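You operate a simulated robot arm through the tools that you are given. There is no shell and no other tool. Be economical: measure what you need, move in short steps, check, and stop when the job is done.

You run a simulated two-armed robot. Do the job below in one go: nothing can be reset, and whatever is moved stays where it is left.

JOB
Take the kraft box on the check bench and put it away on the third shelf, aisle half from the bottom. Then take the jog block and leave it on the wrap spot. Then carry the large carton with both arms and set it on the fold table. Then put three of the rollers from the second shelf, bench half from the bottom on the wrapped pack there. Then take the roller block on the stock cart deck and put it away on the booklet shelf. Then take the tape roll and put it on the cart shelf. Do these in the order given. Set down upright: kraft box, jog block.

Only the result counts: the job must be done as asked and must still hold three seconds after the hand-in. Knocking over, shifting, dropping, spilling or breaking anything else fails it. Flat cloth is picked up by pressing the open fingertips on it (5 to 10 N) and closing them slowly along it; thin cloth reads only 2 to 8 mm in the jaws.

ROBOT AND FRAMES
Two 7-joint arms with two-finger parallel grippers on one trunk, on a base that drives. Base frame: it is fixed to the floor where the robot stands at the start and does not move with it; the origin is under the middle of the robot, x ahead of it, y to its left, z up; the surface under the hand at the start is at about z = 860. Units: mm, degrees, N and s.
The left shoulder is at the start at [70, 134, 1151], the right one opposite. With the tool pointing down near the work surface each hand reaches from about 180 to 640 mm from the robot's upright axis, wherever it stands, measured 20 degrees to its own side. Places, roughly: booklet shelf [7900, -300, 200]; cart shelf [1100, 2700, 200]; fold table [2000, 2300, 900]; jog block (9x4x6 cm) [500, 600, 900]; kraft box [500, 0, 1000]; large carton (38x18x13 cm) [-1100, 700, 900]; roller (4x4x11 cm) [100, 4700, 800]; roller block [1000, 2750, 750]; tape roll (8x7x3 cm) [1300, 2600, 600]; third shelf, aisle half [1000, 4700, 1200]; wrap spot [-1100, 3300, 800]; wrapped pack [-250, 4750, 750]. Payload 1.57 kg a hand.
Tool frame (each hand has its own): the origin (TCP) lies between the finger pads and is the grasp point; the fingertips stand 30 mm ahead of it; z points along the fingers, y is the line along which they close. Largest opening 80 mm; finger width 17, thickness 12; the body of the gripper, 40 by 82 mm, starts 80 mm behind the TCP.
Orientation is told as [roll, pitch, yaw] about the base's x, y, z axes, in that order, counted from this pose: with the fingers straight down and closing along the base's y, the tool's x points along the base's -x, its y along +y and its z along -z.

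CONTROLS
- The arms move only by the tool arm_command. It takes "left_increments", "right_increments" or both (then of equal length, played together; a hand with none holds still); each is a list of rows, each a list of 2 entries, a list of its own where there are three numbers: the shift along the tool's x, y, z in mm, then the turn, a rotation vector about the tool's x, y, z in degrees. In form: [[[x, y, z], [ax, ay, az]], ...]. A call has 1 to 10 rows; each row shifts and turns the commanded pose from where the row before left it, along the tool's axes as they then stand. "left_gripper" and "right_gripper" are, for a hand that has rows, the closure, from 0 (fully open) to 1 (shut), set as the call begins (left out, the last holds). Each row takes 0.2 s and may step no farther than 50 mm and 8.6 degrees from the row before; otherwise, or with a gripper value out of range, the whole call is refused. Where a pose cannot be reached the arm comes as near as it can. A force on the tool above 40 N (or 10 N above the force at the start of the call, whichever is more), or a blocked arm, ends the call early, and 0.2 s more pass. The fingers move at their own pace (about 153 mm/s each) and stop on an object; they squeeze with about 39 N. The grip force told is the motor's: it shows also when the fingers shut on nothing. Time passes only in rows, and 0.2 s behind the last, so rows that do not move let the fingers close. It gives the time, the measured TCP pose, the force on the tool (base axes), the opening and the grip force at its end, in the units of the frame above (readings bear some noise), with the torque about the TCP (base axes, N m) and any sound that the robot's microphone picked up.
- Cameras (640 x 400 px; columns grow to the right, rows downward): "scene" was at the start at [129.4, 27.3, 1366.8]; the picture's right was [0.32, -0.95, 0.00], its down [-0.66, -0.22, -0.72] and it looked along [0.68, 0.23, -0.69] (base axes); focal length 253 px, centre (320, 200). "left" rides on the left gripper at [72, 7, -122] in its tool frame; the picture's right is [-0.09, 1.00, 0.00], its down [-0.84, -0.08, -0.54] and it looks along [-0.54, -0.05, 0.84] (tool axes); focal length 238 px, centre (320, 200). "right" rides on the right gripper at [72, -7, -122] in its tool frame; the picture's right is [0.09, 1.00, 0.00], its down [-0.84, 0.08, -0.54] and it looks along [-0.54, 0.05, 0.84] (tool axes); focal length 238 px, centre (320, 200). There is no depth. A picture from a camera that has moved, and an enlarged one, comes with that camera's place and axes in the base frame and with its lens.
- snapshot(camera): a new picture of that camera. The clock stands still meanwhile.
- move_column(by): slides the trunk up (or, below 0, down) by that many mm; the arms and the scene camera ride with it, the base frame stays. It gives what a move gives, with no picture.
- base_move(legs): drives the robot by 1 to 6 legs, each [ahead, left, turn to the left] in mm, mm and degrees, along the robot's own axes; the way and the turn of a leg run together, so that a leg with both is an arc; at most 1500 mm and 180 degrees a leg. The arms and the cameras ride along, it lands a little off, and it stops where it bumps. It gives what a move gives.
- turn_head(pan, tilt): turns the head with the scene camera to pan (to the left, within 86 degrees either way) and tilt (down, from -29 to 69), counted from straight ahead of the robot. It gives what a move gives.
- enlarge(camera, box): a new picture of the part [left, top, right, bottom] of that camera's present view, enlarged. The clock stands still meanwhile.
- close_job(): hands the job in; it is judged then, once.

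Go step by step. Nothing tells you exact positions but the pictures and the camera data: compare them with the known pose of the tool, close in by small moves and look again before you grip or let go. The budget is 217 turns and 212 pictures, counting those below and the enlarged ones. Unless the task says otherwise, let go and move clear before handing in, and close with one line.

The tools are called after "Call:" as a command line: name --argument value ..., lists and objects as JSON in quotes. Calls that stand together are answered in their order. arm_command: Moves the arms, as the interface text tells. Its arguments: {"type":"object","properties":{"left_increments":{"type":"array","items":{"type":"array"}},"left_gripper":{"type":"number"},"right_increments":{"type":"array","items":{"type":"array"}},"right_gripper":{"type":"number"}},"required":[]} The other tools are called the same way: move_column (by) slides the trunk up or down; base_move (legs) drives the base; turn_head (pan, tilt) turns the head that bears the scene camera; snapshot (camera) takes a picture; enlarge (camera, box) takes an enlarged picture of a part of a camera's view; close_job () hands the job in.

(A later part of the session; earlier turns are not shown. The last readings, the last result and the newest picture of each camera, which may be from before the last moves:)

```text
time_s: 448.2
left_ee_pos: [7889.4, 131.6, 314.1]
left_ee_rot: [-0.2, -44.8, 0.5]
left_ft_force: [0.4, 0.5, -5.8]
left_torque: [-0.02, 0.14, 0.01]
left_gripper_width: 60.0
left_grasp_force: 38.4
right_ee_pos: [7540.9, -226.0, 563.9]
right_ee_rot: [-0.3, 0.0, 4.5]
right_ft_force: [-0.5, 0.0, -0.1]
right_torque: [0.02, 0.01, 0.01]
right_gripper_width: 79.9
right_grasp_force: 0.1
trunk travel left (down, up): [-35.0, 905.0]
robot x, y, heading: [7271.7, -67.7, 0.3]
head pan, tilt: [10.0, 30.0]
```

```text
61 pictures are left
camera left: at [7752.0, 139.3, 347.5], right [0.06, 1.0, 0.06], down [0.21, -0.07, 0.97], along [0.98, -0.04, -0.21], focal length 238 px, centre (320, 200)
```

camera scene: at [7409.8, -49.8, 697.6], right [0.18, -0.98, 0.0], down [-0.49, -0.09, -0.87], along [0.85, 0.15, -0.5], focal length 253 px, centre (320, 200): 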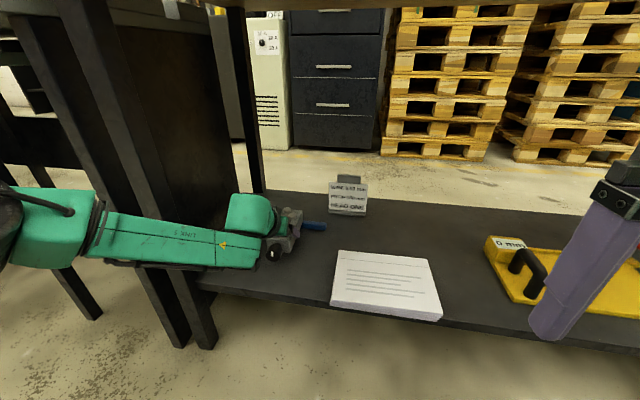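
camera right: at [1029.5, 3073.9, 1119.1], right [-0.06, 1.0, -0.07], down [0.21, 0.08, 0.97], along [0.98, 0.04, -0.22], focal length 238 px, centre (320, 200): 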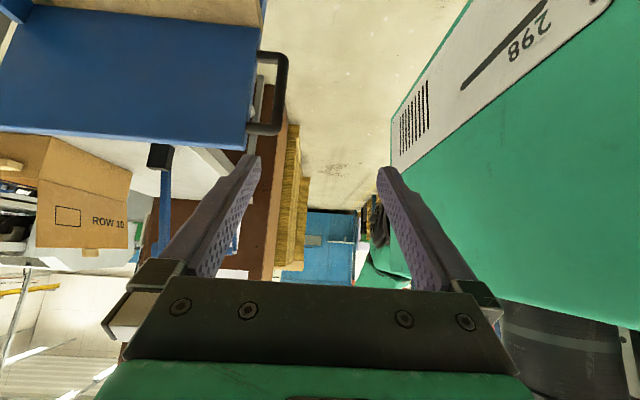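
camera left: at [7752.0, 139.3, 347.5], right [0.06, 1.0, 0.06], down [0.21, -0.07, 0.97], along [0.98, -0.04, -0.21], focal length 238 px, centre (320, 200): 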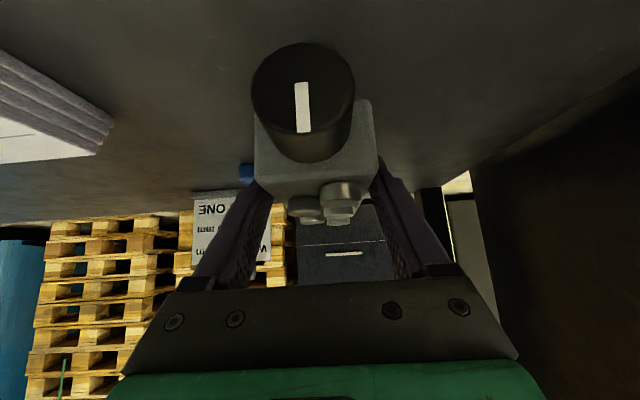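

Clear of the pen (x≈8076) and the leg. I lower toward the shelf.

Call:
arm_command --left_increments '[[[10.6, 0, 10.6], [0, 0, 0]], [[10.6, 0, 10.6], [0, 0, 0]], [[10.6, 0, 10.6], [0, 0, 0]], [[7, 0, 7], [0, 0, 0]], [[5, 0, 5], [0, 0, 0]], [[0, 0, 0], [0, 0, 0]]]'

Call:
arm_command --left_increments '[[[2.8, 0, 2.8], [0, 0, 0]], [[2.8, 0, 2.8], [0, 0, 0]], [[0, 0, 0], [0, 0, 0]]]'

Call:
enlarge --camera "scene" --box '[120, 190, 360, 340]'

```text
time_s: 449.2
left_ee_pos: [7892.6, 132.6, 272.3]
left_ee_rot: [0.0, -46.6, 0.2]
left_ft_force: [-0.2, 0.7, 18.6]
left_torque: [0.26, 0.51, -0.24]
left_gripper_width: 59.7
left_grasp_force: 39.2
right_ee_pos: [7539.5, -227.1, 564.5]
right_ee_rot: [-0.2, -0.2, 4.3]
right_ft_force: [-0.4, -0.1, 0.4]
right_torque: [0.03, -0.01, 0.0]
right_gripper_width: 79.9
right_grasp_force: 0.1
trunk travel left (down, up): [-35.0, 905.0]
robot x, y, heading: [7265.5, -68.5, -0.2]
head pan, tilt: [10.0, 30.0]
stopped in row 5 (left hand): the force on the tool passed its limit at 90 N (the readings are from after the stop); the commanded pose is now the measured one
```

```text
time_s: 449.8
left_ee_pos: [7895.8, 132.5, 271.2]
left_ee_rot: [0.0, -47.3, 0.2]
left_ft_force: [0.1, -0.5, 16.8]
left_torque: [0.35, 0.54, -0.02]
left_gripper_width: 59.8
left_grasp_force: 38.6
right_ee_pos: [7539.2, -225.8, 563.8]
right_ee_rot: [0.0, -0.2, 4.6]
right_ft_force: [0.1, -0.4, 0.0]
right_torque: [-0.02, -0.01, 0.0]
right_gripper_width: 79.8
right_grasp_force: 0.1
trunk travel left (down, up): [-35.0, 905.0]
robot x, y, heading: [7271.7, -65.3, 0.0]
head pan, tilt: [10.0, 30.0]
stopped in row 2 (left hand): the force on the tool passed its limit at 43 N (the readings are from after the stop); the commanded pose is now the measured one
```

```text
2.67 times, centred on (240, 265) of scene
camera zoom: at [7407.3, -50.5, 697.9], right [0.18, -0.98, 0.0], down [-0.49, -0.09, -0.87], along [0.85, 0.15, -0.5], focal length 675 px, centre (533, 27)
```

zoom: 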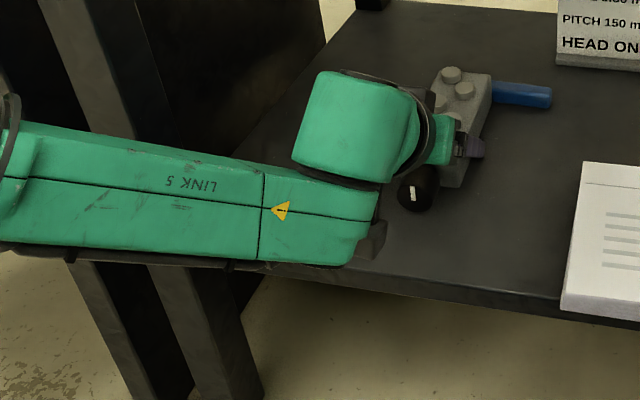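

The shelf is really at z≈240 with its front at x≈7760, so the block has touched down and is close to the blue pen. I lift a little, pull back 45 mm, and set it down again gently.

Call:
arm_command --left_increments '[[[-8.5, 0, -8.5], [0, 0, 0]], [[-8.5, 0, -8.5], [0, 2.3, 0]], [[16, 0, -16], [0, 0, 0]], [[16, 0, -16], [0, 0, 0]], [[0, 0, 0], [0, 0, 0]]]'

Call:
enlarge --camera "scene" --box '[180, 180, 360, 300]'

```text
time_s: 451.0
left_ee_pos: [7847.3, 131.2, 288.0]
left_ee_rot: [-0.2, -44.4, 0.4]
left_ft_force: [0.2, -0.6, -4.7]
left_torque: [-0.02, 0.12, -0.03]
left_gripper_width: 60.0
left_grasp_force: 39.1
right_ee_pos: [7540.2, -225.1, 562.9]
right_ee_rot: [-0.1, 0.0, 4.5]
right_ft_force: [1.6, -0.6, -1.0]
right_torque: [0.03, 0.0, 0.02]
right_gripper_width: 80.0
right_grasp_force: 0.1
trunk travel left (down, up): [-35.0, 905.0]
robot x, y, heading: [7271.1, -65.0, 0.0]
head pan, tilt: [10.0, 30.0]
```

```text
3.33 times, centred on (270, 240) of scene
camera zoom: at [7409.7, -49.6, 697.6], right [0.18, -0.98, 0.0], down [-0.49, -0.09, -0.87], along [0.85, 0.15, -0.5], focal length 844 px, centre (487, 67)
```

zoom: 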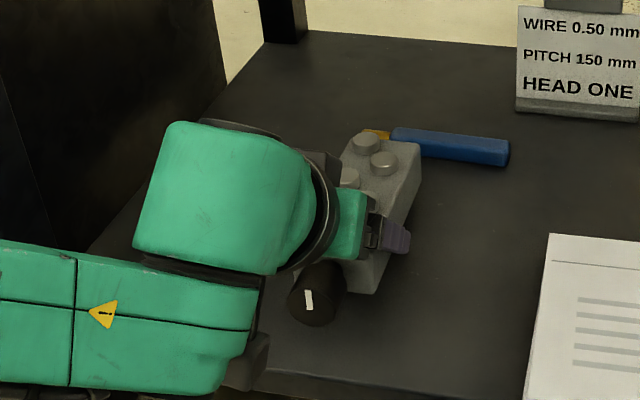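

The pen is untouched. I lower gently.

Call:
arm_command --left_increments '[[[4.2, 0, 4.2], [0, 0, 0]], [[2.8, 0, 2.8], [0, 0, 0]], [[0, 0, 0], [0, 0, 0]]]'

Call:
arm_command --left_increments '[[[1.4, 0, 1.4], [0, 0, 0]], [[1.4, 0, 1.4], [0, 0, 0]], [[0, 0, 0], [0, 0, 0]]]'

```text
time_s: 451.8
left_ee_pos: [7847.9, 131.1, 280.7]
left_ee_rot: [-0.2, -44.3, 0.5]
left_ft_force: [-1.0, 0.3, -5.5]
left_torque: [-0.02, 0.18, 0.03]
left_gripper_width: 59.9
left_grasp_force: 38.8
right_ee_pos: [7539.9, -224.4, 563.4]
right_ee_rot: [-0.2, 0.1, 4.6]
right_ft_force: [0.1, -0.4, 0.3]
right_torque: [0.0, -0.01, 0.0]
right_gripper_width: 80.3
right_grasp_force: 0.0
trunk travel left (down, up): [-35.0, 905.0]
robot x, y, heading: [7269.5, -70.0, 0.1]
head pan, tilt: [10.0, 30.0]
```

```text
time_s: 452.6
left_ee_pos: [7847.9, 132.1, 277.0]
left_ee_rot: [-0.2, -44.3, 0.4]
left_ft_force: [0.4, -0.3, -4.8]
left_torque: [0.03, 0.05, -0.03]
left_gripper_width: 59.9
left_grasp_force: 38.9
right_ee_pos: [7540.8, -226.1, 564.1]
right_ee_rot: [-0.2, 0.0, 4.5]
right_ft_force: [0.4, -0.3, -1.1]
right_torque: [-0.03, -0.01, -0.01]
right_gripper_width: 79.9
right_grasp_force: 0.0
trunk travel left (down, up): [-35.0, 905.0]
robot x, y, heading: [7267.0, -66.8, 0.2]
head pan, tilt: [10.0, 30.0]
```

Call:
arm_command --left_increments '[[[1.4, 0, 1.4], [0, 0, 0]], [[1, 0, 1], [0, 0, 0]], [[0, 0, 0], [0, 0, 0]]]'

Call:
arm_command --left_increments '[[[1, 0, 1], [0, 0, 0]], [[0.7, 0, 0.7], [0, 0, 0]], [[0, 0, 0], [0, 0, 0]]]'

```text
time_s: 453.4
left_ee_pos: [7848.5, 131.6, 276.2]
left_ee_rot: [-0.1, -44.6, 0.4]
left_ft_force: [-0.2, 1.2, 6.5]
left_torque: [0.38, -1.06, 0.08]
left_gripper_width: 59.9
left_grasp_force: 39.2
right_ee_pos: [7540.0, -225.0, 564.0]
right_ee_rot: [-0.1, -0.1, 4.5]
right_ft_force: [0.2, 0.2, -0.8]
right_torque: [0.01, 0.0, 0.0]
right_gripper_width: 79.9
right_grasp_force: 0.0
trunk travel left (down, up): [-35.0, 905.0]
robot x, y, heading: [7267.7, -66.8, -0.0]
head pan, tilt: [10.0, 30.0]
```

```text
time_s: 454.2
left_ee_pos: [7848.4, 131.9, 272.9]
left_ee_rot: [-0.1, -44.6, 0.4]
left_ft_force: [-2.2, 0.5, 9.5]
left_torque: [0.39, -1.2, -0.04]
left_gripper_width: 59.7
left_grasp_force: 39.1
right_ee_pos: [7539.1, -226.3, 564.6]
right_ee_rot: [-0.2, -0.1, 4.6]
right_ft_force: [0.8, 0.7, 0.0]
right_torque: [-0.02, 0.02, 0.02]
right_gripper_width: 80.1
right_grasp_force: 0.0
trunk travel left (down, up): [-35.0, 905.0]
robot x, y, heading: [7269.3, -67.0, 0.1]
head pan, tilt: [10.0, 30.0]
```

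Touching. I open and withdraw along the finger line.

Call:
arm_command --left_increments '[[[0, 0, 0], [0, 0, 0]], [[0, 0, 0], [0, 0, 0]]]' --left_gripper 0

Call:
arm_command --left_increments '[[[0, 0, -15], [0, 0, 0]], [[0, 0, -30], [0, 0, 0]], [[0, 0, -35], [0, 0, 0]], [[15, 0, -30], [0, 0, 0]], [[20, 0, -30], [0, 0, 0]], [[0, 0, 0], [0, 0, 0]]]'

Call:
enlarge --camera "scene" --box '[160, 180, 400, 330]'

```text
time_s: 454.8
left_ee_pos: [7847.5, 131.3, 271.3]
left_ee_rot: [-0.1, -44.5, 0.3]
left_ft_force: [-5.9, -9.1, 14.1]
left_torque: [0.16, -0.14, -0.05]
left_gripper_width: 72.4
left_grasp_force: 0.1
right_ee_pos: [7538.3, -226.9, 565.1]
right_ee_rot: [-0.2, -0.1, 4.5]
right_ft_force: [0.3, 0.0, -0.6]
right_torque: [-0.01, 0.04, -0.01]
right_gripper_width: 80.0
right_grasp_force: 0.0
trunk travel left (down, up): [-35.0, 905.0]
robot x, y, heading: [7270.2, -63.3, 0.1]
head pan, tilt: [10.0, 30.0]
```

```text
time_s: 456.2
left_ee_pos: [7748.3, 131.2, 342.3]
left_ee_rot: [-0.2, -44.2, 0.5]
left_ft_force: [-0.1, 0.1, 0.2]
left_torque: [0.0, 0.02, 0.05]
left_gripper_width: 80.0
left_grasp_force: 0.1
left hand out of reach, approached as far as the arm can: row 5
right_ee_pos: [7540.5, -226.9, 564.2]
right_ee_rot: [-0.2, -0.1, 4.5]
right_ft_force: [-0.8, 0.1, 0.4]
right_torque: [-0.04, 0.04, 0.0]
right_gripper_width: 79.7
right_grasp_force: 0.1
trunk travel left (down, up): [-35.0, 905.0]
robot x, y, heading: [7266.5, -62.0, -0.0]
head pan, tilt: [10.0, 30.0]
```

```text
2.67 times, centred on (280, 255) of scene
camera zoom: at [7409.1, -49.8, 697.8], right [0.18, -0.98, 0.0], down [-0.49, -0.09, -0.87], along [0.85, 0.15, -0.5], focal length 675 px, centre (427, 53)
```

zoom: 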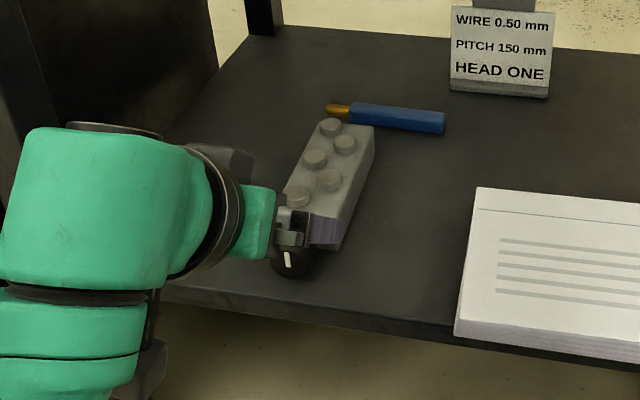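

The roller block rests on the booklet shelf. Last job: the tape roll. I back out, raise the trunk and drive back along the same corridor.

Call:
base_move --legs '[[-350, 0, 0]]'

Call:
move_column --by 400

Call:
move_column --by 180

Call:
base_move --legs '[[0, 1400, 0], [0, 230, 0], [-1500, 0, 0], [-1500, 0, 0]]'

Call:
base_move --legs '[[0, 0, 0.1]]'

```text
time_s: 458.4
left_ee_pos: [7398.2, 129.2, 342.2]
left_ee_rot: [-0.1, -44.4, 0.5]
left_ft_force: [-0.1, 0.4, -0.1]
left_torque: [0.03, -0.04, 0.01]
left_gripper_width: 80.0
left_grasp_force: 0.0
right_ee_pos: [7189.2, -226.6, 562.9]
right_ee_rot: [-0.2, 0.0, 4.5]
right_ft_force: [-0.5, 0.2, 0.5]
right_torque: [0.01, -0.02, -0.01]
right_gripper_width: 79.7
right_grasp_force: 0.0
trunk travel left (down, up): [-35.0, 905.0]
robot x, y, heading: [6914.2, -69.8, 0.2]
head pan, tilt: [10.0, 30.0]
```

```text
time_s: 462.3
left_ee_pos: [7397.5, 129.5, 741.2]
left_ee_rot: [-0.1, -44.3, 0.6]
left_ft_force: [0.8, 0.0, -0.4]
left_torque: [-0.02, -0.02, 0.01]
left_gripper_width: 80.3
left_grasp_force: 0.1
right_ee_pos: [7188.5, -227.3, 963.5]
right_ee_rot: [-0.3, 0.0, 4.5]
right_ft_force: [-0.6, 0.4, -0.2]
right_torque: [0.03, 0.04, 0.02]
right_gripper_width: 79.8
right_grasp_force: 0.2
trunk travel left (down, up): [-435.0, 505.0]
robot x, y, heading: [6916.5, -64.3, 0.2]
head pan, tilt: [10.0, 30.0]
```

```text
time_s: 464.3
left_ee_pos: [7397.9, 129.9, 921.8]
left_ee_rot: [-0.1, -44.4, 0.6]
left_ft_force: [0.3, -0.1, -0.1]
left_torque: [0.0, -0.01, -0.02]
left_gripper_width: 80.1
left_grasp_force: 0.0
right_ee_pos: [7189.5, -226.9, 1144.0]
right_ee_rot: [-0.2, 0.1, 4.5]
right_ft_force: [0.7, -0.9, -0.2]
right_torque: [0.01, -0.02, -0.01]
right_gripper_width: 80.0
right_grasp_force: 0.1
trunk travel left (down, up): [-615.0, 325.0]
robot x, y, heading: [6916.9, -68.0, 0.2]
head pan, tilt: [10.0, 30.0]
```

```text
time_s: 486.8
left_ee_pos: [4386.7, 1799.1, 922.7]
left_ee_rot: [-0.2, -44.4, -1.7]
left_ft_force: [0.4, 0.8, -0.2]
left_torque: [-0.01, 0.01, 0.0]
left_gripper_width: 80.0
left_grasp_force: 0.1
right_ee_pos: [4166.0, 1449.1, 1142.7]
right_ee_rot: [-0.2, 0.0, 2.5]
right_ft_force: [-0.2, -0.5, 0.7]
right_torque: [-0.01, 0.02, -0.01]
right_gripper_width: 80.0
right_grasp_force: 0.2
trunk travel left (down, up): [-615.0, 325.0]
robot x, y, heading: [3900.8, 1618.8, -2.1]
head pan, tilt: [10.0, 30.0]
```

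```text
time_s: 487.5
left_ee_pos: [4386.1, 1800.8, 923.0]
left_ee_rot: [-0.2, -44.4, -1.4]
left_ft_force: [-0.3, -0.3, 0.0]
left_torque: [0.06, 0.0, 0.0]
left_gripper_width: 79.8
left_grasp_force: 0.1
right_ee_pos: [4165.8, 1451.8, 1144.1]
right_ee_rot: [-0.2, 0.0, 2.6]
right_ft_force: [0.0, 0.5, -0.2]
right_torque: [0.02, -0.01, -0.01]
right_gripper_width: 79.9
right_grasp_force: 0.1
trunk travel left (down, up): [-615.0, 325.0]
robot x, y, heading: [3901.0, 1620.6, -1.9]
head pan, tilt: [10.0, 30.0]
```

Call:
base_move --legs '[[0, -140, 2], [-1500, 0, 0], [-1500, 0, 0], [-900, 0, 0]]'

Call:
base_move --legs '[[0, 1400, 0], [0, 700, 0], [1080, 0, 0], [0, 0, -90]]'

Call:
arm_command --left_increments '[[[0, 0, 0], [0, 7.4, 0]], [[0, 0, 0], [0, 7.4, 0]], [[0, 0, 0], [0, 7.4, 0]], [[0, 0, 0], [0, 7.4, 0]], [[0, 0, 0], [0, 7.4, 0]], [[0, 0, 0], [0, 7.4, 0]], [[0, 0, -40], [0, 0, 0]], [[0, 0, -40], [0, 0, 0]]]'

Call:
turn_head --pan 10 --tilt 40

Call:
snapshot --camera "scene"

```text
time_s: 507.2
left_ee_pos: [482.7, 1591.1, 922.1]
left_ee_rot: [-0.1, -44.3, 0.9]
left_ft_force: [0.6, 0.3, -0.7]
left_torque: [-0.02, 0.0, 0.0]
left_gripper_width: 79.9
left_grasp_force: 0.0
right_ee_pos: [276.8, 1233.9, 1142.7]
right_ee_rot: [-0.2, 0.0, 5.0]
right_ft_force: [-0.5, -0.5, 0.1]
right_torque: [0.0, -0.05, 0.03]
right_gripper_width: 80.1
right_grasp_force: 0.1
trunk travel left (down, up): [-615.0, 325.0]
robot x, y, heading: [5.0, 1393.1, 0.5]
head pan, tilt: [10.0, 30.0]
```

```text
time_s: 526.6
left_ee_pos: [1266.6, 2994.6, 921.1]
left_ee_rot: [-0.3, -44.3, -90.5]
left_ft_force: [-0.4, -0.4, 0.3]
left_torque: [0.0, 0.0, 0.0]
left_gripper_width: 79.7
left_grasp_force: 0.0
right_ee_pos: [913.9, 3209.1, 1143.1]
right_ee_rot: [-0.2, 0.1, -86.5]
right_ft_force: [-0.2, -0.3, 0.3]
right_torque: [0.04, 0.0, -0.03]
right_gripper_width: 80.2
right_grasp_force: 0.1
trunk travel left (down, up): [-615.0, 325.0]
robot x, y, heading: [1078.5, 3482.5, -90.5]
head pan, tilt: [10.0, 30.0]
```

```text
time_s: 528.4
left_ee_pos: [1267.6, 2995.2, 998.7]
left_ee_rot: [-0.1, 0.1, -90.7]
left_ft_force: [-0.3, 0.3, 0.0]
left_torque: [-0.03, -0.03, -0.05]
left_gripper_width: 80.2
left_grasp_force: 0.1
right_ee_pos: [913.9, 3210.3, 1143.2]
right_ee_rot: [-0.2, 0.0, -86.4]
right_ft_force: [0.6, 0.7, -0.7]
right_torque: [-0.05, 0.01, -0.01]
right_gripper_width: 80.0
right_grasp_force: 0.0
trunk travel left (down, up): [-615.0, 325.0]
robot x, y, heading: [1079.9, 3477.9, -90.9]
head pan, tilt: [10.0, 30.0]
```

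```text
time_s: 529.1
left_ee_pos: [1270.3, 2993.9, 998.0]
left_ee_rot: [-0.2, 0.2, -90.6]
left_ft_force: [0.5, 0.5, -0.1]
left_torque: [0.0, -0.01, 0.01]
left_gripper_width: 80.0
left_grasp_force: 0.2
right_ee_pos: [914.0, 3207.9, 1143.7]
right_ee_rot: [-0.2, 0.0, -86.6]
right_ft_force: [-0.6, -0.1, -0.4]
right_torque: [-0.03, -0.02, -0.03]
right_gripper_width: 79.9
right_grasp_force: 0.1
trunk travel left (down, up): [-615.0, 325.0]
robot x, y, heading: [1076.2, 3478.7, -90.9]
head pan, tilt: [10.0, 40.0]
```

```text
57 pictures are left
camera scene: at [1092.3, 3344.4, 1262.4], right [-0.99, -0.16, 0.0], down [-0.1, 0.63, -0.77], along [0.12, -0.76, -0.64], focal length 253 px, centre (320, 200)
```

scene: 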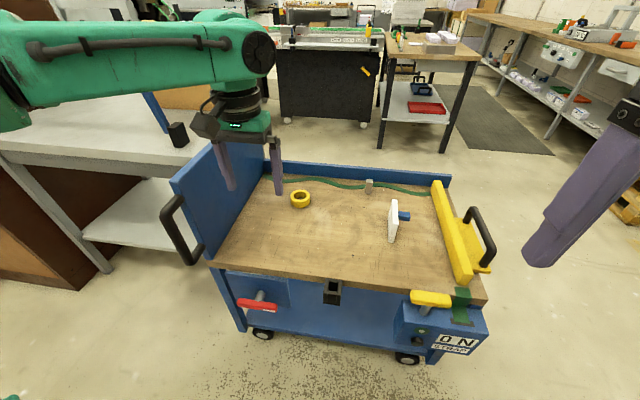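

Call:
base_move --legs '[[240, 0, 0.9]]'

Call:
turn_head --pan 10 --tilt 48

Call:
snapshot --camera "scene"

Call:
snapshot --camera "left"

```text
time_s: 530.9
left_ee_pos: [1277.1, 2759.2, 999.4]
left_ee_rot: [-0.1, 0.0, -89.4]
left_ft_force: [1.0, -0.2, 0.2]
left_torque: [0.01, 0.0, 0.0]
left_gripper_width: 79.9
left_grasp_force: 0.1
right_ee_pos: [918.2, 2966.1, 1144.3]
right_ee_rot: [-0.2, -0.1, -85.2]
right_ft_force: [0.4, 0.1, -0.6]
right_torque: [0.03, 0.03, -0.02]
right_gripper_width: 80.0
right_grasp_force: 0.1
trunk travel left (down, up): [-615.0, 325.0]
robot x, y, heading: [1078.7, 3240.3, -89.5]
head pan, tilt: [10.0, 40.0]
```

```text
time_s: 531.6
left_ee_pos: [1278.9, 2758.4, 999.4]
left_ee_rot: [-0.1, 0.0, -89.4]
left_ft_force: [0.4, 0.1, 0.2]
left_torque: [0.02, -0.02, 0.01]
left_gripper_width: 79.9
left_grasp_force: 0.1
right_ee_pos: [918.7, 2966.0, 1143.3]
right_ee_rot: [-0.2, 0.0, -85.3]
right_ft_force: [0.1, -0.6, -0.4]
right_torque: [0.0, -0.01, -0.01]
right_gripper_width: 79.7
right_grasp_force: 0.1
trunk travel left (down, up): [-615.0, 325.0]
robot x, y, heading: [1081.2, 3240.2, -89.6]
head pan, tilt: [10.0, 48.0]
```

```text
56 pictures are left
camera scene: at [1092.9, 3110.9, 1250.9], right [-0.98, -0.18, 0.0], down [-0.13, 0.73, -0.67], along [0.12, -0.66, -0.74], focal length 253 px, centre (320, 200)
```

scene: 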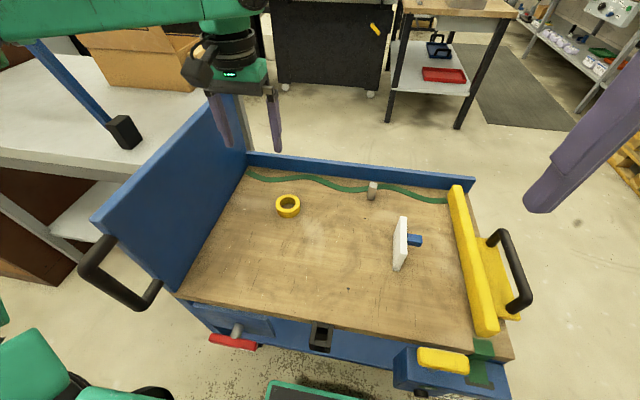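

```text
55 pictures are left
camera left: at [1283.8, 2830.9, 1120.3], right [1.0, -0.08, 0.0], down [-0.07, -0.84, 0.54], along [-0.05, -0.54, -0.84], focal length 238 px, centre (320, 200)
```

left: 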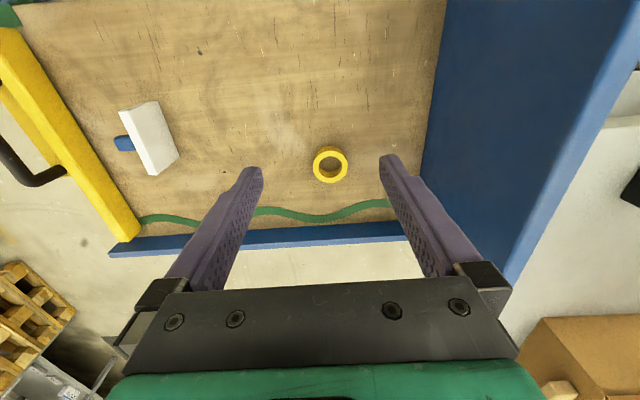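

Call:
enlarge --camera "left" --box '[290, 130, 370, 200]'

Call:
enlarge --camera "scene" --box '[250, 175, 330, 235]'

```text
5.71 times, centred on (330, 165) of left
camera zoom: at [1283.8, 2830.9, 1120.3], right [1.0, -0.08, 0.0], down [-0.07, -0.84, 0.54], along [-0.05, -0.54, -0.84], focal length 1362 px, centre (263, 400)
```

zoom: 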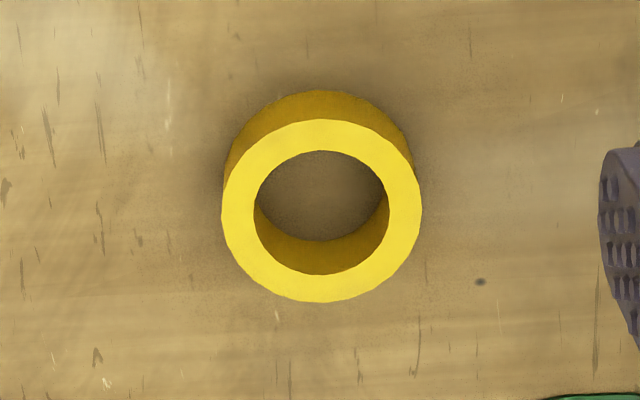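

```text
6.67 times, centred on (290, 205) of scene
camera zoom: at [1092.9, 3110.9, 1250.9], right [-0.98, -0.18, 0.0], down [-0.13, 0.73, -0.67], along [0.12, -0.66, -0.74], focal length 1687 px, centre (520, 167)
```

zoom: 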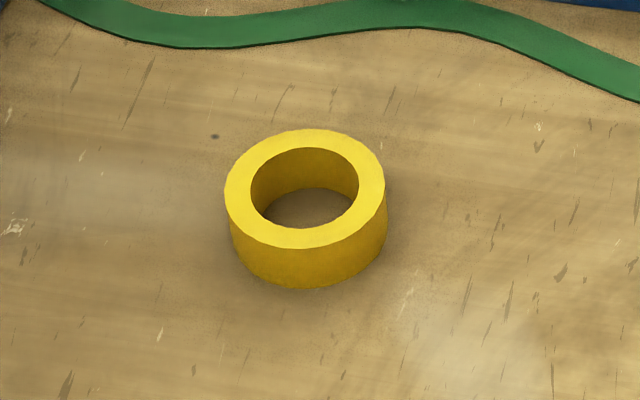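

The tape ring is 75 mm wide with a 50 mm hole at about (1285, 2615). The left forearm would foul the cart's panel, so I'll use the right hand: left hand up and back, base shifted left.

Call:
arm_command --left_increments '[[[25, 0, -40], [0, 0, 0]], [[25, 0, -40], [0, 0, 0]], [[25, 0, -40], [0, 0, 0]], [[25, 0, -40], [0, 0, 0]], [[25, 0, -40], [0, 0, 0]]]' --right_increments '[[[0, 0, 0], [0, 0, 4.3]], [[0, 0, 0], [0, -7, 0]], [[0, 0, 0], [0, -6.5, 0]], [[0, 0, 0], [0, -6.5, 0]], [[0, 0, 0], [0, 0, 0]]]'

Call:
base_move --legs '[[0, 190, 0]]'

Call:
snapshot --camera "scene"

```text
time_s: 532.8
left_ee_pos: [1279.8, 2886.3, 1191.7]
left_ee_rot: [-0.2, -0.1, -89.5]
left_ft_force: [-0.4, -0.2, -0.4]
left_torque: [-0.04, 0.0, 0.01]
left_gripper_width: 79.9
left_grasp_force: 0.1
left hand out of reach, approached as far as the arm can: row 5
right_ee_pos: [918.7, 2967.6, 1144.7]
right_ee_rot: [-0.1, -20.2, -89.5]
right_ft_force: [0.6, 0.4, 0.4]
right_torque: [-0.01, 0.02, 0.02]
right_gripper_width: 80.2
right_grasp_force: 0.0
trunk travel left (down, up): [-615.0, 325.0]
robot x, y, heading: [1075.3, 3236.7, -89.5]
head pan, tilt: [10.0, 48.0]
```

```text
time_s: 534.4
left_ee_pos: [1465.6, 2885.4, 1190.8]
left_ee_rot: [-0.3, -0.1, -89.4]
left_ft_force: [0.4, 0.2, -0.1]
left_torque: [-0.01, -0.01, 0.02]
left_gripper_width: 80.0
left_grasp_force: 0.0
right_ee_pos: [1107.3, 2966.3, 1143.7]
right_ee_rot: [-0.1, -20.2, -89.6]
right_ft_force: [-0.3, -0.2, 0.6]
right_torque: [0.02, -0.01, 0.0]
right_gripper_width: 80.1
right_grasp_force: 0.0
trunk travel left (down, up): [-615.0, 325.0]
robot x, y, heading: [1265.5, 3237.2, -89.9]
head pan, tilt: [10.0, 48.0]
```

```text
52 pictures are left
camera scene: at [1281.3, 3112.5, 1251.0], right [-0.98, -0.18, 0.0], down [-0.13, 0.73, -0.67], along [0.12, -0.66, -0.74], focal length 253 px, centre (320, 200)
```

scene: 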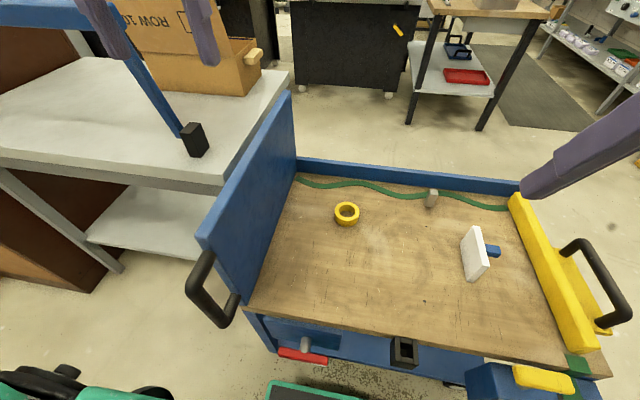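

Call:
arm_command --right_increments '[[[-17, 12.2, 37.6], [0, 0, 0]], [[-17, 12.2, 37.6], [0, 0, 0]], [[-17, 12.2, 37.6], [0, 0, 0]], [[-17, 12.2, 37.6], [0, 0, 0]], [[-17, 12.2, 37.6], [0, 0, 0]], [[-17, 12.2, 37.6], [0, 0, 0]], [[-17, 12.2, 37.6], [0, 0, 0]], [[-17, 12.2, 37.6], [0, 0, 0]], [[-17, 12.2, 37.6], [0, 0, 0]], [[0, 0, 0], [0, 0, 0]]]' --right_gripper 0.375

Call:
snapshot --camera "scene"

Call:
snapshot --camera "right"

```text
time_s: 536.6
left_ee_pos: [1466.9, 2886.9, 1191.4]
left_ee_rot: [-0.2, -0.2, -89.5]
left_ft_force: [-0.2, 0.5, 0.3]
left_torque: [-0.02, 0.0, -0.02]
left_gripper_width: 79.9
left_grasp_force: 0.2
right_ee_pos: [1219.3, 2706.7, 879.3]
right_ee_rot: [-0.2, -20.0, -89.6]
right_ft_force: [0.3, -0.6, -0.2]
right_torque: [0.0, 0.02, 0.06]
right_gripper_width: 50.2
right_grasp_force: 0.1
trunk travel left (down, up): [-615.0, 325.0]
robot x, y, heading: [1269.7, 3237.7, -89.6]
head pan, tilt: [10.0, 48.0]
```

```text
51 pictures are left
camera scene: at [1282.0, 3113.2, 1251.0], right [-0.98, -0.18, 0.0], down [-0.13, 0.73, -0.67], along [0.12, -0.66, -0.74], focal length 253 px, centre (320, 200)
```

scene: 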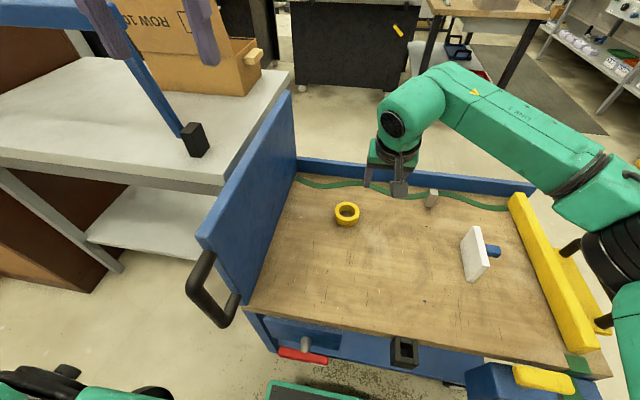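

```text
50 pictures are left
camera right: at [1212.0, 2817.1, 968.3], right [1.0, 0.09, -0.03], down [0.08, -0.6, 0.8], along [0.05, -0.8, -0.6], focal length 238 px, centre (320, 200)
```

right: 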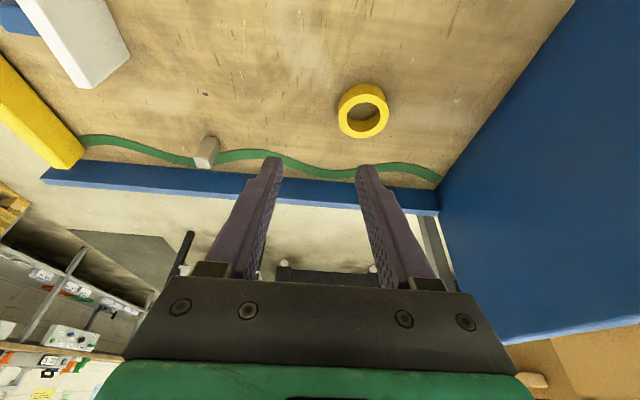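

Call:
arm_command --right_increments '[[[-3.7, 7.1, 39.5], [0, 0, 0]], [[-3.7, 7.1, 39.5], [0, 0, 0]], [[-3.7, 7.1, 39.5], [0, 0, 0]], [[-3.7, 7.1, 39.5], [0, 0, 0]], [[-3.7, 7.1, 36], [0, 0, 0]], [[0, 0, 0], [0, 0, 0]]]'

Call:
snapshot --camera "right"

Call:
enlarge --camera "scene" --box '[290, 140, 450, 260]'

```text
time_s: 538.0
left_ee_pos: [1468.3, 2886.3, 1190.1]
left_ee_rot: [-0.3, -0.3, -89.6]
left_ft_force: [0.0, -0.1, -0.1]
left_torque: [0.01, -0.01, -0.02]
left_gripper_width: 79.7
left_grasp_force: 0.0
right_ee_pos: [1254.0, 2623.8, 703.6]
right_ee_rot: [-0.2, -20.1, -89.6]
right_ft_force: [0.2, -0.1, 0.6]
right_torque: [0.01, -0.05, -0.02]
right_gripper_width: 50.3
right_grasp_force: 0.1
trunk travel left (down, up): [-615.0, 325.0]
robot x, y, heading: [1265.3, 3240.2, -89.7]
head pan, tilt: [10.0, 48.0]
```

```text
49 pictures are left
camera right: at [1245.6, 2734.7, 791.8], right [1.0, 0.09, -0.03], down [0.08, -0.6, 0.8], along [0.05, -0.8, -0.6], focal length 238 px, centre (320, 200)
```

right: 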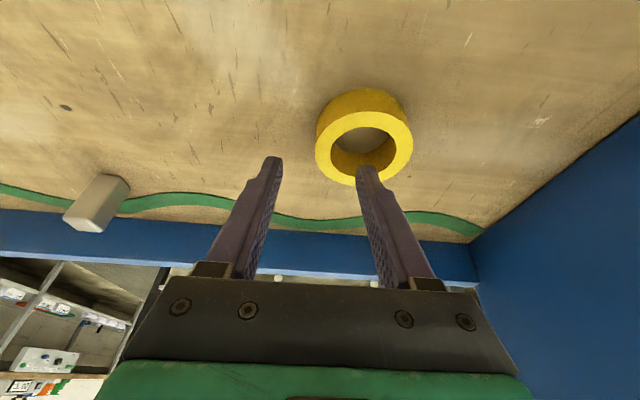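

```text
3.33 times, centred on (370, 200) of scene
camera zoom: at [1281.8, 3112.7, 1251.0], right [-0.98, -0.18, 0.0], down [-0.13, 0.73, -0.67], along [0.12, -0.66, -0.74], focal length 844 px, centre (153, 200)
```

zoom: 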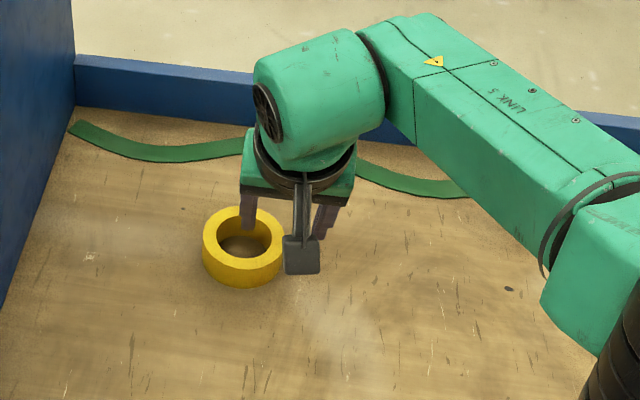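

The inner finger is above the hole. I descend straight down around the ring's wall.

Call:
arm_command --right_increments '[[[4.3, 0, 11.9], [0, 0, 0]], [[4.3, 0, 11.9], [0, 0, 0]], [[4.3, 0, 11.9], [0, 0, 0]], [[0, 0, 0], [0, 0, 0]]]'

Call:
snapshot --camera "right"

```text
time_s: 538.8
left_ee_pos: [1468.6, 2890.6, 1191.4]
left_ee_rot: [-0.2, -0.2, -89.5]
left_ft_force: [0.6, -1.5, 0.5]
left_torque: [0.07, -0.01, -0.01]
left_gripper_width: 79.9
left_grasp_force: 0.1
right_ee_pos: [1255.9, 2620.1, 680.5]
right_ee_rot: [0.5, -21.5, -89.8]
right_ft_force: [-1.4, 11.6, 30.0]
right_torque: [0.37, -0.7, 0.3]
right_gripper_width: 47.9
right_grasp_force: 0.1
trunk travel left (down, up): [-615.0, 325.0]
robot x, y, heading: [1268.7, 3240.3, -89.7]
head pan, tilt: [10.0, 48.0]
stopped in row 3 (right hand): the force on the tool passed its limit at 44 N (the readings are from after the stop); the commanded pose is now the measured one
```

```text
47 pictures are left
camera right: at [1247.4, 2731.9, 766.0], right [1.0, 0.09, -0.03], down [0.07, -0.58, 0.81], along [0.06, -0.81, -0.58], focal length 238 px, centre (320, 200)
```

right: 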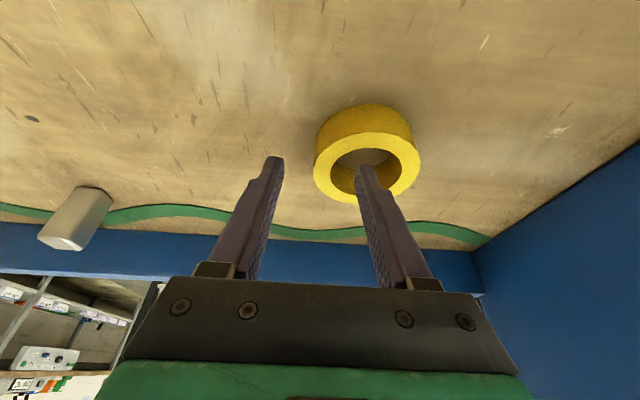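

The inner finger met something solid at about the ring's top height inside the hole, so the hole is effectively closed. I'll grip the ring on its outside instead (75 mm in an 80 mm opening): raise, open and centre over it.

Call:
arm_command --right_increments '[[[-17, 0, -47], [0, 0, 0]], [[0, 29, 0], [0, 1.4, 0]], [[0, 0, 0], [0, 0, 0]]]' --right_gripper 0

Call:
snapshot --camera "right"

Call:
enlarge --camera "right" --box '[220, 70, 420, 220]'

```text
time_s: 539.6
left_ee_pos: [1466.7, 2885.0, 1190.2]
left_ee_rot: [-0.1, -0.1, -89.6]
left_ft_force: [-0.9, 0.0, -0.5]
left_torque: [0.05, -0.02, 0.01]
left_gripper_width: 79.9
left_grasp_force: 0.1
right_ee_pos: [1280.0, 2619.5, 723.5]
right_ee_rot: [0.2, -19.4, -89.8]
right_ft_force: [0.0, -0.4, -0.4]
right_torque: [-0.01, -0.02, 0.01]
right_gripper_width: 79.8
right_grasp_force: 0.0
trunk travel left (down, up): [-615.0, 325.0]
robot x, y, heading: [1267.5, 3239.7, -89.9]
head pan, tilt: [10.0, 48.0]
```

```text
46 pictures are left
camera right: at [1272.2, 2728.3, 812.6], right [1.0, 0.09, -0.03], down [0.08, -0.61, 0.79], along [0.06, -0.79, -0.61], focal length 238 px, centre (320, 200)
```

right: 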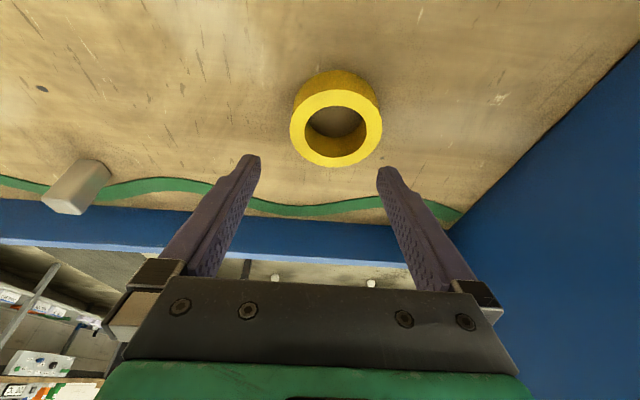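

```text
2.67 times, centred on (320, 145) of right
camera zoom: at [1272.2, 2728.3, 812.6], right [1.0, 0.09, -0.03], down [0.08, -0.61, 0.79], along [0.06, -0.79, -0.61], focal length 636 px, centre (320, 347)
```

zoom: 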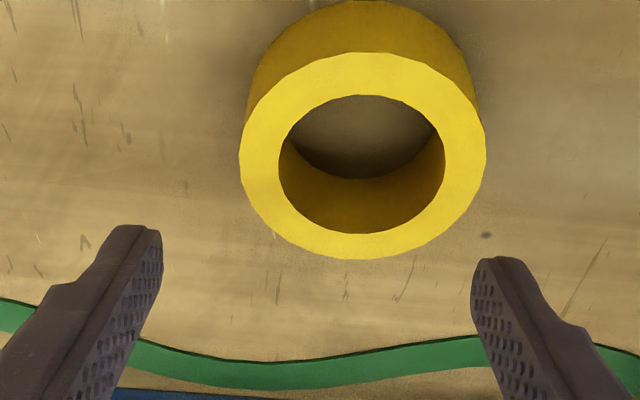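

Ring centre refined to (1291, 2612), top z≈650. I increase the tilt to 45° (so the ring can later be set flat under the deck) and centre on it.

Call:
arm_command --right_increments '[[[0, 0, 0], [0, -8.4, 0]], [[0, 0, 0], [0, -8.4, 0]], [[0, 0, 0], [0, -8.4, 0]], [[22.5, 11, 10.8], [0, 0, 0]], [[0, 0, 0], [0, 0, 0]]]'

Call:
enlarge --camera "right" --box '[200, 50, 440, 230]'

```text
time_s: 540.8
left_ee_pos: [1467.0, 2887.2, 1191.5]
left_ee_rot: [-0.1, -0.1, -89.6]
left_ft_force: [0.1, 0.3, 0.3]
left_torque: [-0.02, 0.03, 0.02]
left_gripper_width: 80.0
left_grasp_force: 0.2
right_ee_pos: [1294.7, 2628.2, 700.8]
right_ee_rot: [0.3, -44.7, -89.9]
right_ft_force: [0.3, 0.1, -1.0]
right_torque: [0.01, 0.0, 0.01]
right_gripper_width: 79.8
right_grasp_force: 0.2
trunk travel left (down, up): [-615.0, 325.0]
robot x, y, heading: [1266.6, 3240.2, -89.7]
head pan, tilt: [10.0, 48.0]
```

```text
2.22 times, centred on (320, 140) of right
camera zoom: at [1285.9, 2765.8, 735.4], right [1.0, 0.07, -0.06], down [0.07, -0.21, 0.97], along [0.06, -0.97, -0.22], focal length 530 px, centre (320, 333)
```

zoom: 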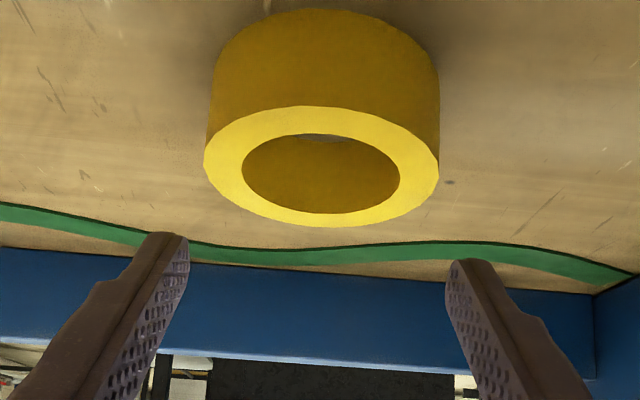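

Call:
arm_command --right_increments '[[[6, -2.6, 2], [0, 0, 0]], [[10, 0, 10], [0, 0, 0]], [[0, 0, 0], [0, 0, 0]]]'

Call:
enlarge --camera "right" --box '[200, 50, 440, 230]'

```text
time_s: 541.6
left_ee_pos: [1467.1, 2885.6, 1190.2]
left_ee_rot: [-0.2, -0.1, -89.5]
left_ft_force: [0.1, 0.2, -0.3]
left_torque: [0.0, 0.02, 0.0]
left_gripper_width: 80.3
left_grasp_force: 0.0
right_ee_pos: [1291.1, 2632.9, 680.8]
right_ee_rot: [0.2, -44.7, -89.9]
right_ft_force: [0.7, -0.2, -0.6]
right_torque: [0.0, -0.02, -0.02]
right_gripper_width: 80.1
right_grasp_force: 0.1
trunk travel left (down, up): [-615.0, 325.0]
robot x, y, heading: [1269.3, 3237.6, -89.8]
head pan, tilt: [10.0, 48.0]
```

```text
2.22 times, centred on (320, 140) of right
camera zoom: at [1283.1, 2770.1, 715.8], right [1.0, 0.07, -0.06], down [0.07, -0.21, 0.97], along [0.06, -0.97, -0.22], focal length 530 px, centre (320, 333)
```

zoom: 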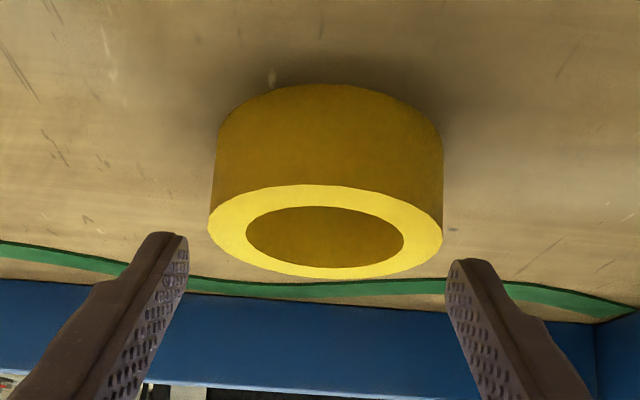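

Centred within half a millimetre. I descend around it.

Call:
arm_command --right_increments '[[[7, 0.4, 7], [0, 0, 0]], [[7, 0, 7], [0, 0, 0]], [[6, 0, 6], [0, 0, 0]], [[0, 0, 0], [0, 0, 0]]]'

Call:
enlarge --camera "right" --box '[200, 50, 440, 230]'

```text
time_s: 542.6
left_ee_pos: [1468.6, 2885.7, 1190.6]
left_ee_rot: [-0.3, -0.1, -89.5]
left_ft_force: [-0.1, 0.7, -0.1]
left_torque: [-0.04, 0.01, -0.03]
left_gripper_width: 79.9
left_grasp_force: 0.0
right_ee_pos: [1293.7, 2632.4, 653.3]
right_ee_rot: [0.3, -44.7, -90.0]
right_ft_force: [-0.2, -0.2, -0.3]
right_torque: [0.0, 0.0, 0.0]
right_gripper_width: 80.2
right_grasp_force: 0.1
trunk travel left (down, up): [-615.0, 325.0]
robot x, y, heading: [1265.1, 3240.8, -89.7]
head pan, tilt: [10.0, 48.0]
```

```text
2.22 times, centred on (320, 140) of right
camera zoom: at [1284.1, 2770.0, 687.8], right [1.0, 0.07, -0.06], down [0.07, -0.21, 0.97], along [0.06, -0.97, -0.22], focal length 530 px, centre (320, 333)
```

zoom: 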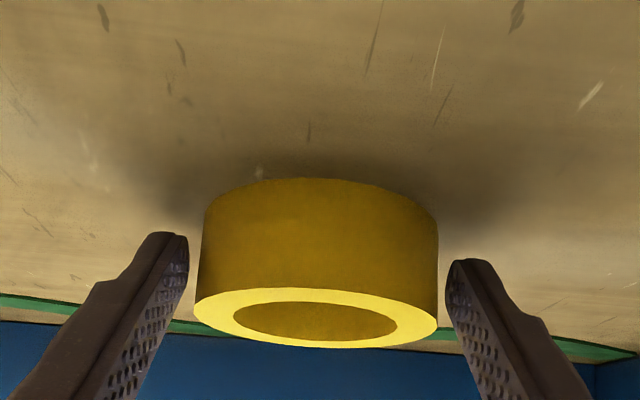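

Call:
arm_command --right_increments '[[[0, 0, 0], [0, 0, 0]], [[0, 0, 0], [0, 0, 0]], [[0, 0, 0], [0, 0, 0]]]' --right_gripper 1

Call:
arm_command --right_increments '[[[-7, 0, -7], [0, 0, 0]], [[-14, 0, -14], [0, 0, 0]], [[-20, 0, -20], [0, 0, 0]], [[0, 0, 0], [0, 0, 0]]]'

Call:
snapshot --camera "right"

```text
time_s: 543.4
left_ee_pos: [1467.4, 2886.0, 1190.6]
left_ee_rot: [-0.1, -0.1, -89.5]
left_ft_force: [-0.6, -1.1, 0.3]
left_torque: [-0.02, 0.04, -0.01]
left_gripper_width: 80.1
left_grasp_force: 0.1
right_ee_pos: [1292.4, 2632.5, 654.4]
right_ee_rot: [0.2, -44.7, -89.9]
right_ft_force: [-0.1, 0.0, 0.9]
right_torque: [0.01, 0.05, 0.01]
right_gripper_width: 72.3
right_grasp_force: 39.2
trunk travel left (down, up): [-615.0, 325.0]
robot x, y, heading: [1266.3, 3236.4, -89.8]
head pan, tilt: [10.0, 48.0]
```

```text
time_s: 544.4
left_ee_pos: [1467.4, 2885.6, 1191.3]
left_ee_rot: [-0.3, -0.1, -89.5]
left_ft_force: [0.2, 0.1, -0.4]
left_torque: [0.05, 0.06, -0.01]
left_gripper_width: 79.8
left_grasp_force: 0.1
right_ee_pos: [1292.6, 2630.5, 713.0]
right_ee_rot: [0.3, -44.6, -89.8]
right_ft_force: [0.1, 0.6, -1.4]
right_torque: [0.01, 0.02, 0.01]
right_gripper_width: 72.4
right_grasp_force: 39.0
trunk travel left (down, up): [-615.0, 325.0]
robot x, y, heading: [1268.9, 3238.5, -89.7]
head pan, tilt: [10.0, 48.0]
```

```text
41 pictures are left
camera right: at [1284.4, 2767.5, 747.4], right [1.0, 0.07, -0.06], down [0.07, -0.21, 0.97], along [0.06, -0.97, -0.22], focal length 238 px, centre (320, 200)
```

right: 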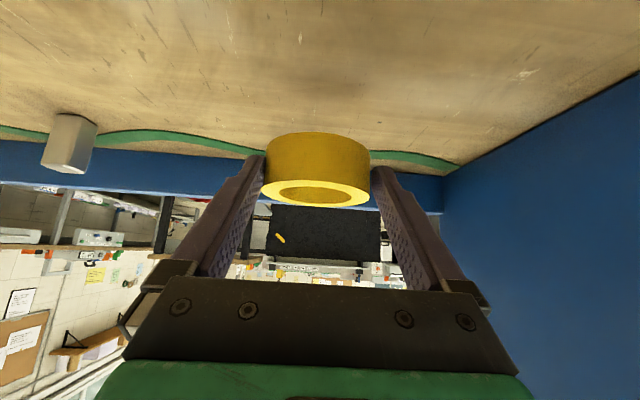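

The tape ring is held. I raise it, pull it in, and drive round to the cart's west side.

Call:
arm_command --right_increments '[[[-28, 0, -28], [0, 0, 0]], [[-28, 0, -28], [0, 0, 0]], [[-28, 0, -28], [0, 0, 0]], [[-28, 0, -28], [0, 0, 0]], [[-28, 0, -28], [0, 0, 0]], [[20, -30, -20], [0, 0, 0]], [[20, -30, -20], [0, 0, 0]], [[20, -30, -20], [0, 0, 0]], [[0, -30, 0], [0, 0, 0]], [[0, 0, 0], [0, 0, 0]]]'

Call:
base_move --legs '[[-350, 0, 0], [0, -1100, 0], [0, 0, 90], [0, -950, 0]]'

Call:
move_column --by -400

Call:
turn_head --pan 0 --tilt 35

Call:
snapshot --camera "scene"

```text
time_s: 546.6
left_ee_pos: [1469.8, 2885.9, 1189.9]
left_ee_rot: [-0.3, -0.2, -89.6]
left_ft_force: [-0.2, 0.0, 0.1]
left_torque: [0.03, -0.01, 0.03]
left_gripper_width: 80.1
left_grasp_force: 0.0
right_ee_pos: [1170.3, 2715.2, 904.7]
right_ee_rot: [0.2, -44.7, -89.8]
right_ft_force: [0.0, 0.5, -1.2]
right_torque: [0.02, 0.03, 0.04]
right_gripper_width: 71.9
right_grasp_force: 39.0
trunk travel left (down, up): [-615.0, 325.0]
robot x, y, heading: [1266.2, 3242.1, -89.8]
head pan, tilt: [10.0, 48.0]
```

```text
time_s: 562.4
left_ee_pos: [519.6, 2858.1, 1190.7]
left_ee_rot: [-0.2, -0.2, -0.4]
left_ft_force: [-0.2, -0.4, -0.3]
left_torque: [0.03, 0.0, 0.01]
left_gripper_width: 79.9
left_grasp_force: 0.0
right_ee_pos: [686.3, 2557.7, 904.5]
right_ee_rot: [0.2, -44.7, -0.7]
right_ft_force: [0.8, 0.1, -0.6]
right_torque: [-0.01, 0.0, -0.03]
right_gripper_width: 70.5
right_grasp_force: 38.6
trunk travel left (down, up): [-615.0, 325.0]
robot x, y, heading: [160.4, 2659.7, -0.6]
head pan, tilt: [10.0, 48.0]
```

```text
time_s: 564.8
left_ee_pos: [516.6, 2857.0, 923.6]
left_ee_rot: [-0.2, -0.1, -0.4]
left_ft_force: [-0.8, 0.2, 0.7]
left_torque: [-0.01, 0.04, 0.05]
left_gripper_width: 79.9
left_grasp_force: 0.0
right_ee_pos: [686.5, 2559.4, 647.7]
right_ee_rot: [0.4, -45.9, -0.8]
right_ft_force: [-7.8, -0.7, 11.9]
right_torque: [-0.46, -0.21, -0.28]
right_gripper_width: 68.4
right_grasp_force: 38.9
trunk travel left (down, up): [-348.0, 592.0]
robot x, y, heading: [163.3, 2662.3, -0.5]
head pan, tilt: [10.0, 48.0]
stopped: the force on the tool passed its limit at 84 N (the readings are from after the stop); the commanded pose is now the measured one
```

```text
time_s: 565.5
left_ee_pos: [517.9, 2857.9, 923.8]
left_ee_rot: [-0.3, -0.2, -0.3]
left_ft_force: [0.3, 0.2, 0.2]
left_torque: [0.02, 0.03, 0.03]
left_gripper_width: 80.1
left_grasp_force: 0.0
right_ee_pos: [686.9, 2558.4, 647.7]
right_ee_rot: [0.5, -45.7, -0.7]
right_ft_force: [-6.9, 0.0, 13.3]
right_torque: [-0.56, -0.1, -0.06]
right_gripper_width: 68.4
right_grasp_force: 39.2
trunk travel left (down, up): [-348.0, 592.0]
robot x, y, heading: [163.8, 2663.6, -0.6]
head pan, tilt: [0.0, 35.0]
```

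```text
40 pictures are left
camera scene: at [300.2, 2661.8, 1003.7], right [-0.01, -1.0, 0.0], down [-0.57, 0.01, -0.82], along [0.82, -0.01, -0.57], focal length 253 px, centre (320, 200)
```

scene: 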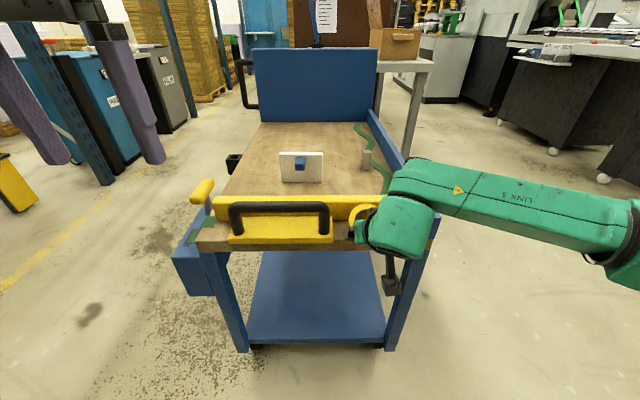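

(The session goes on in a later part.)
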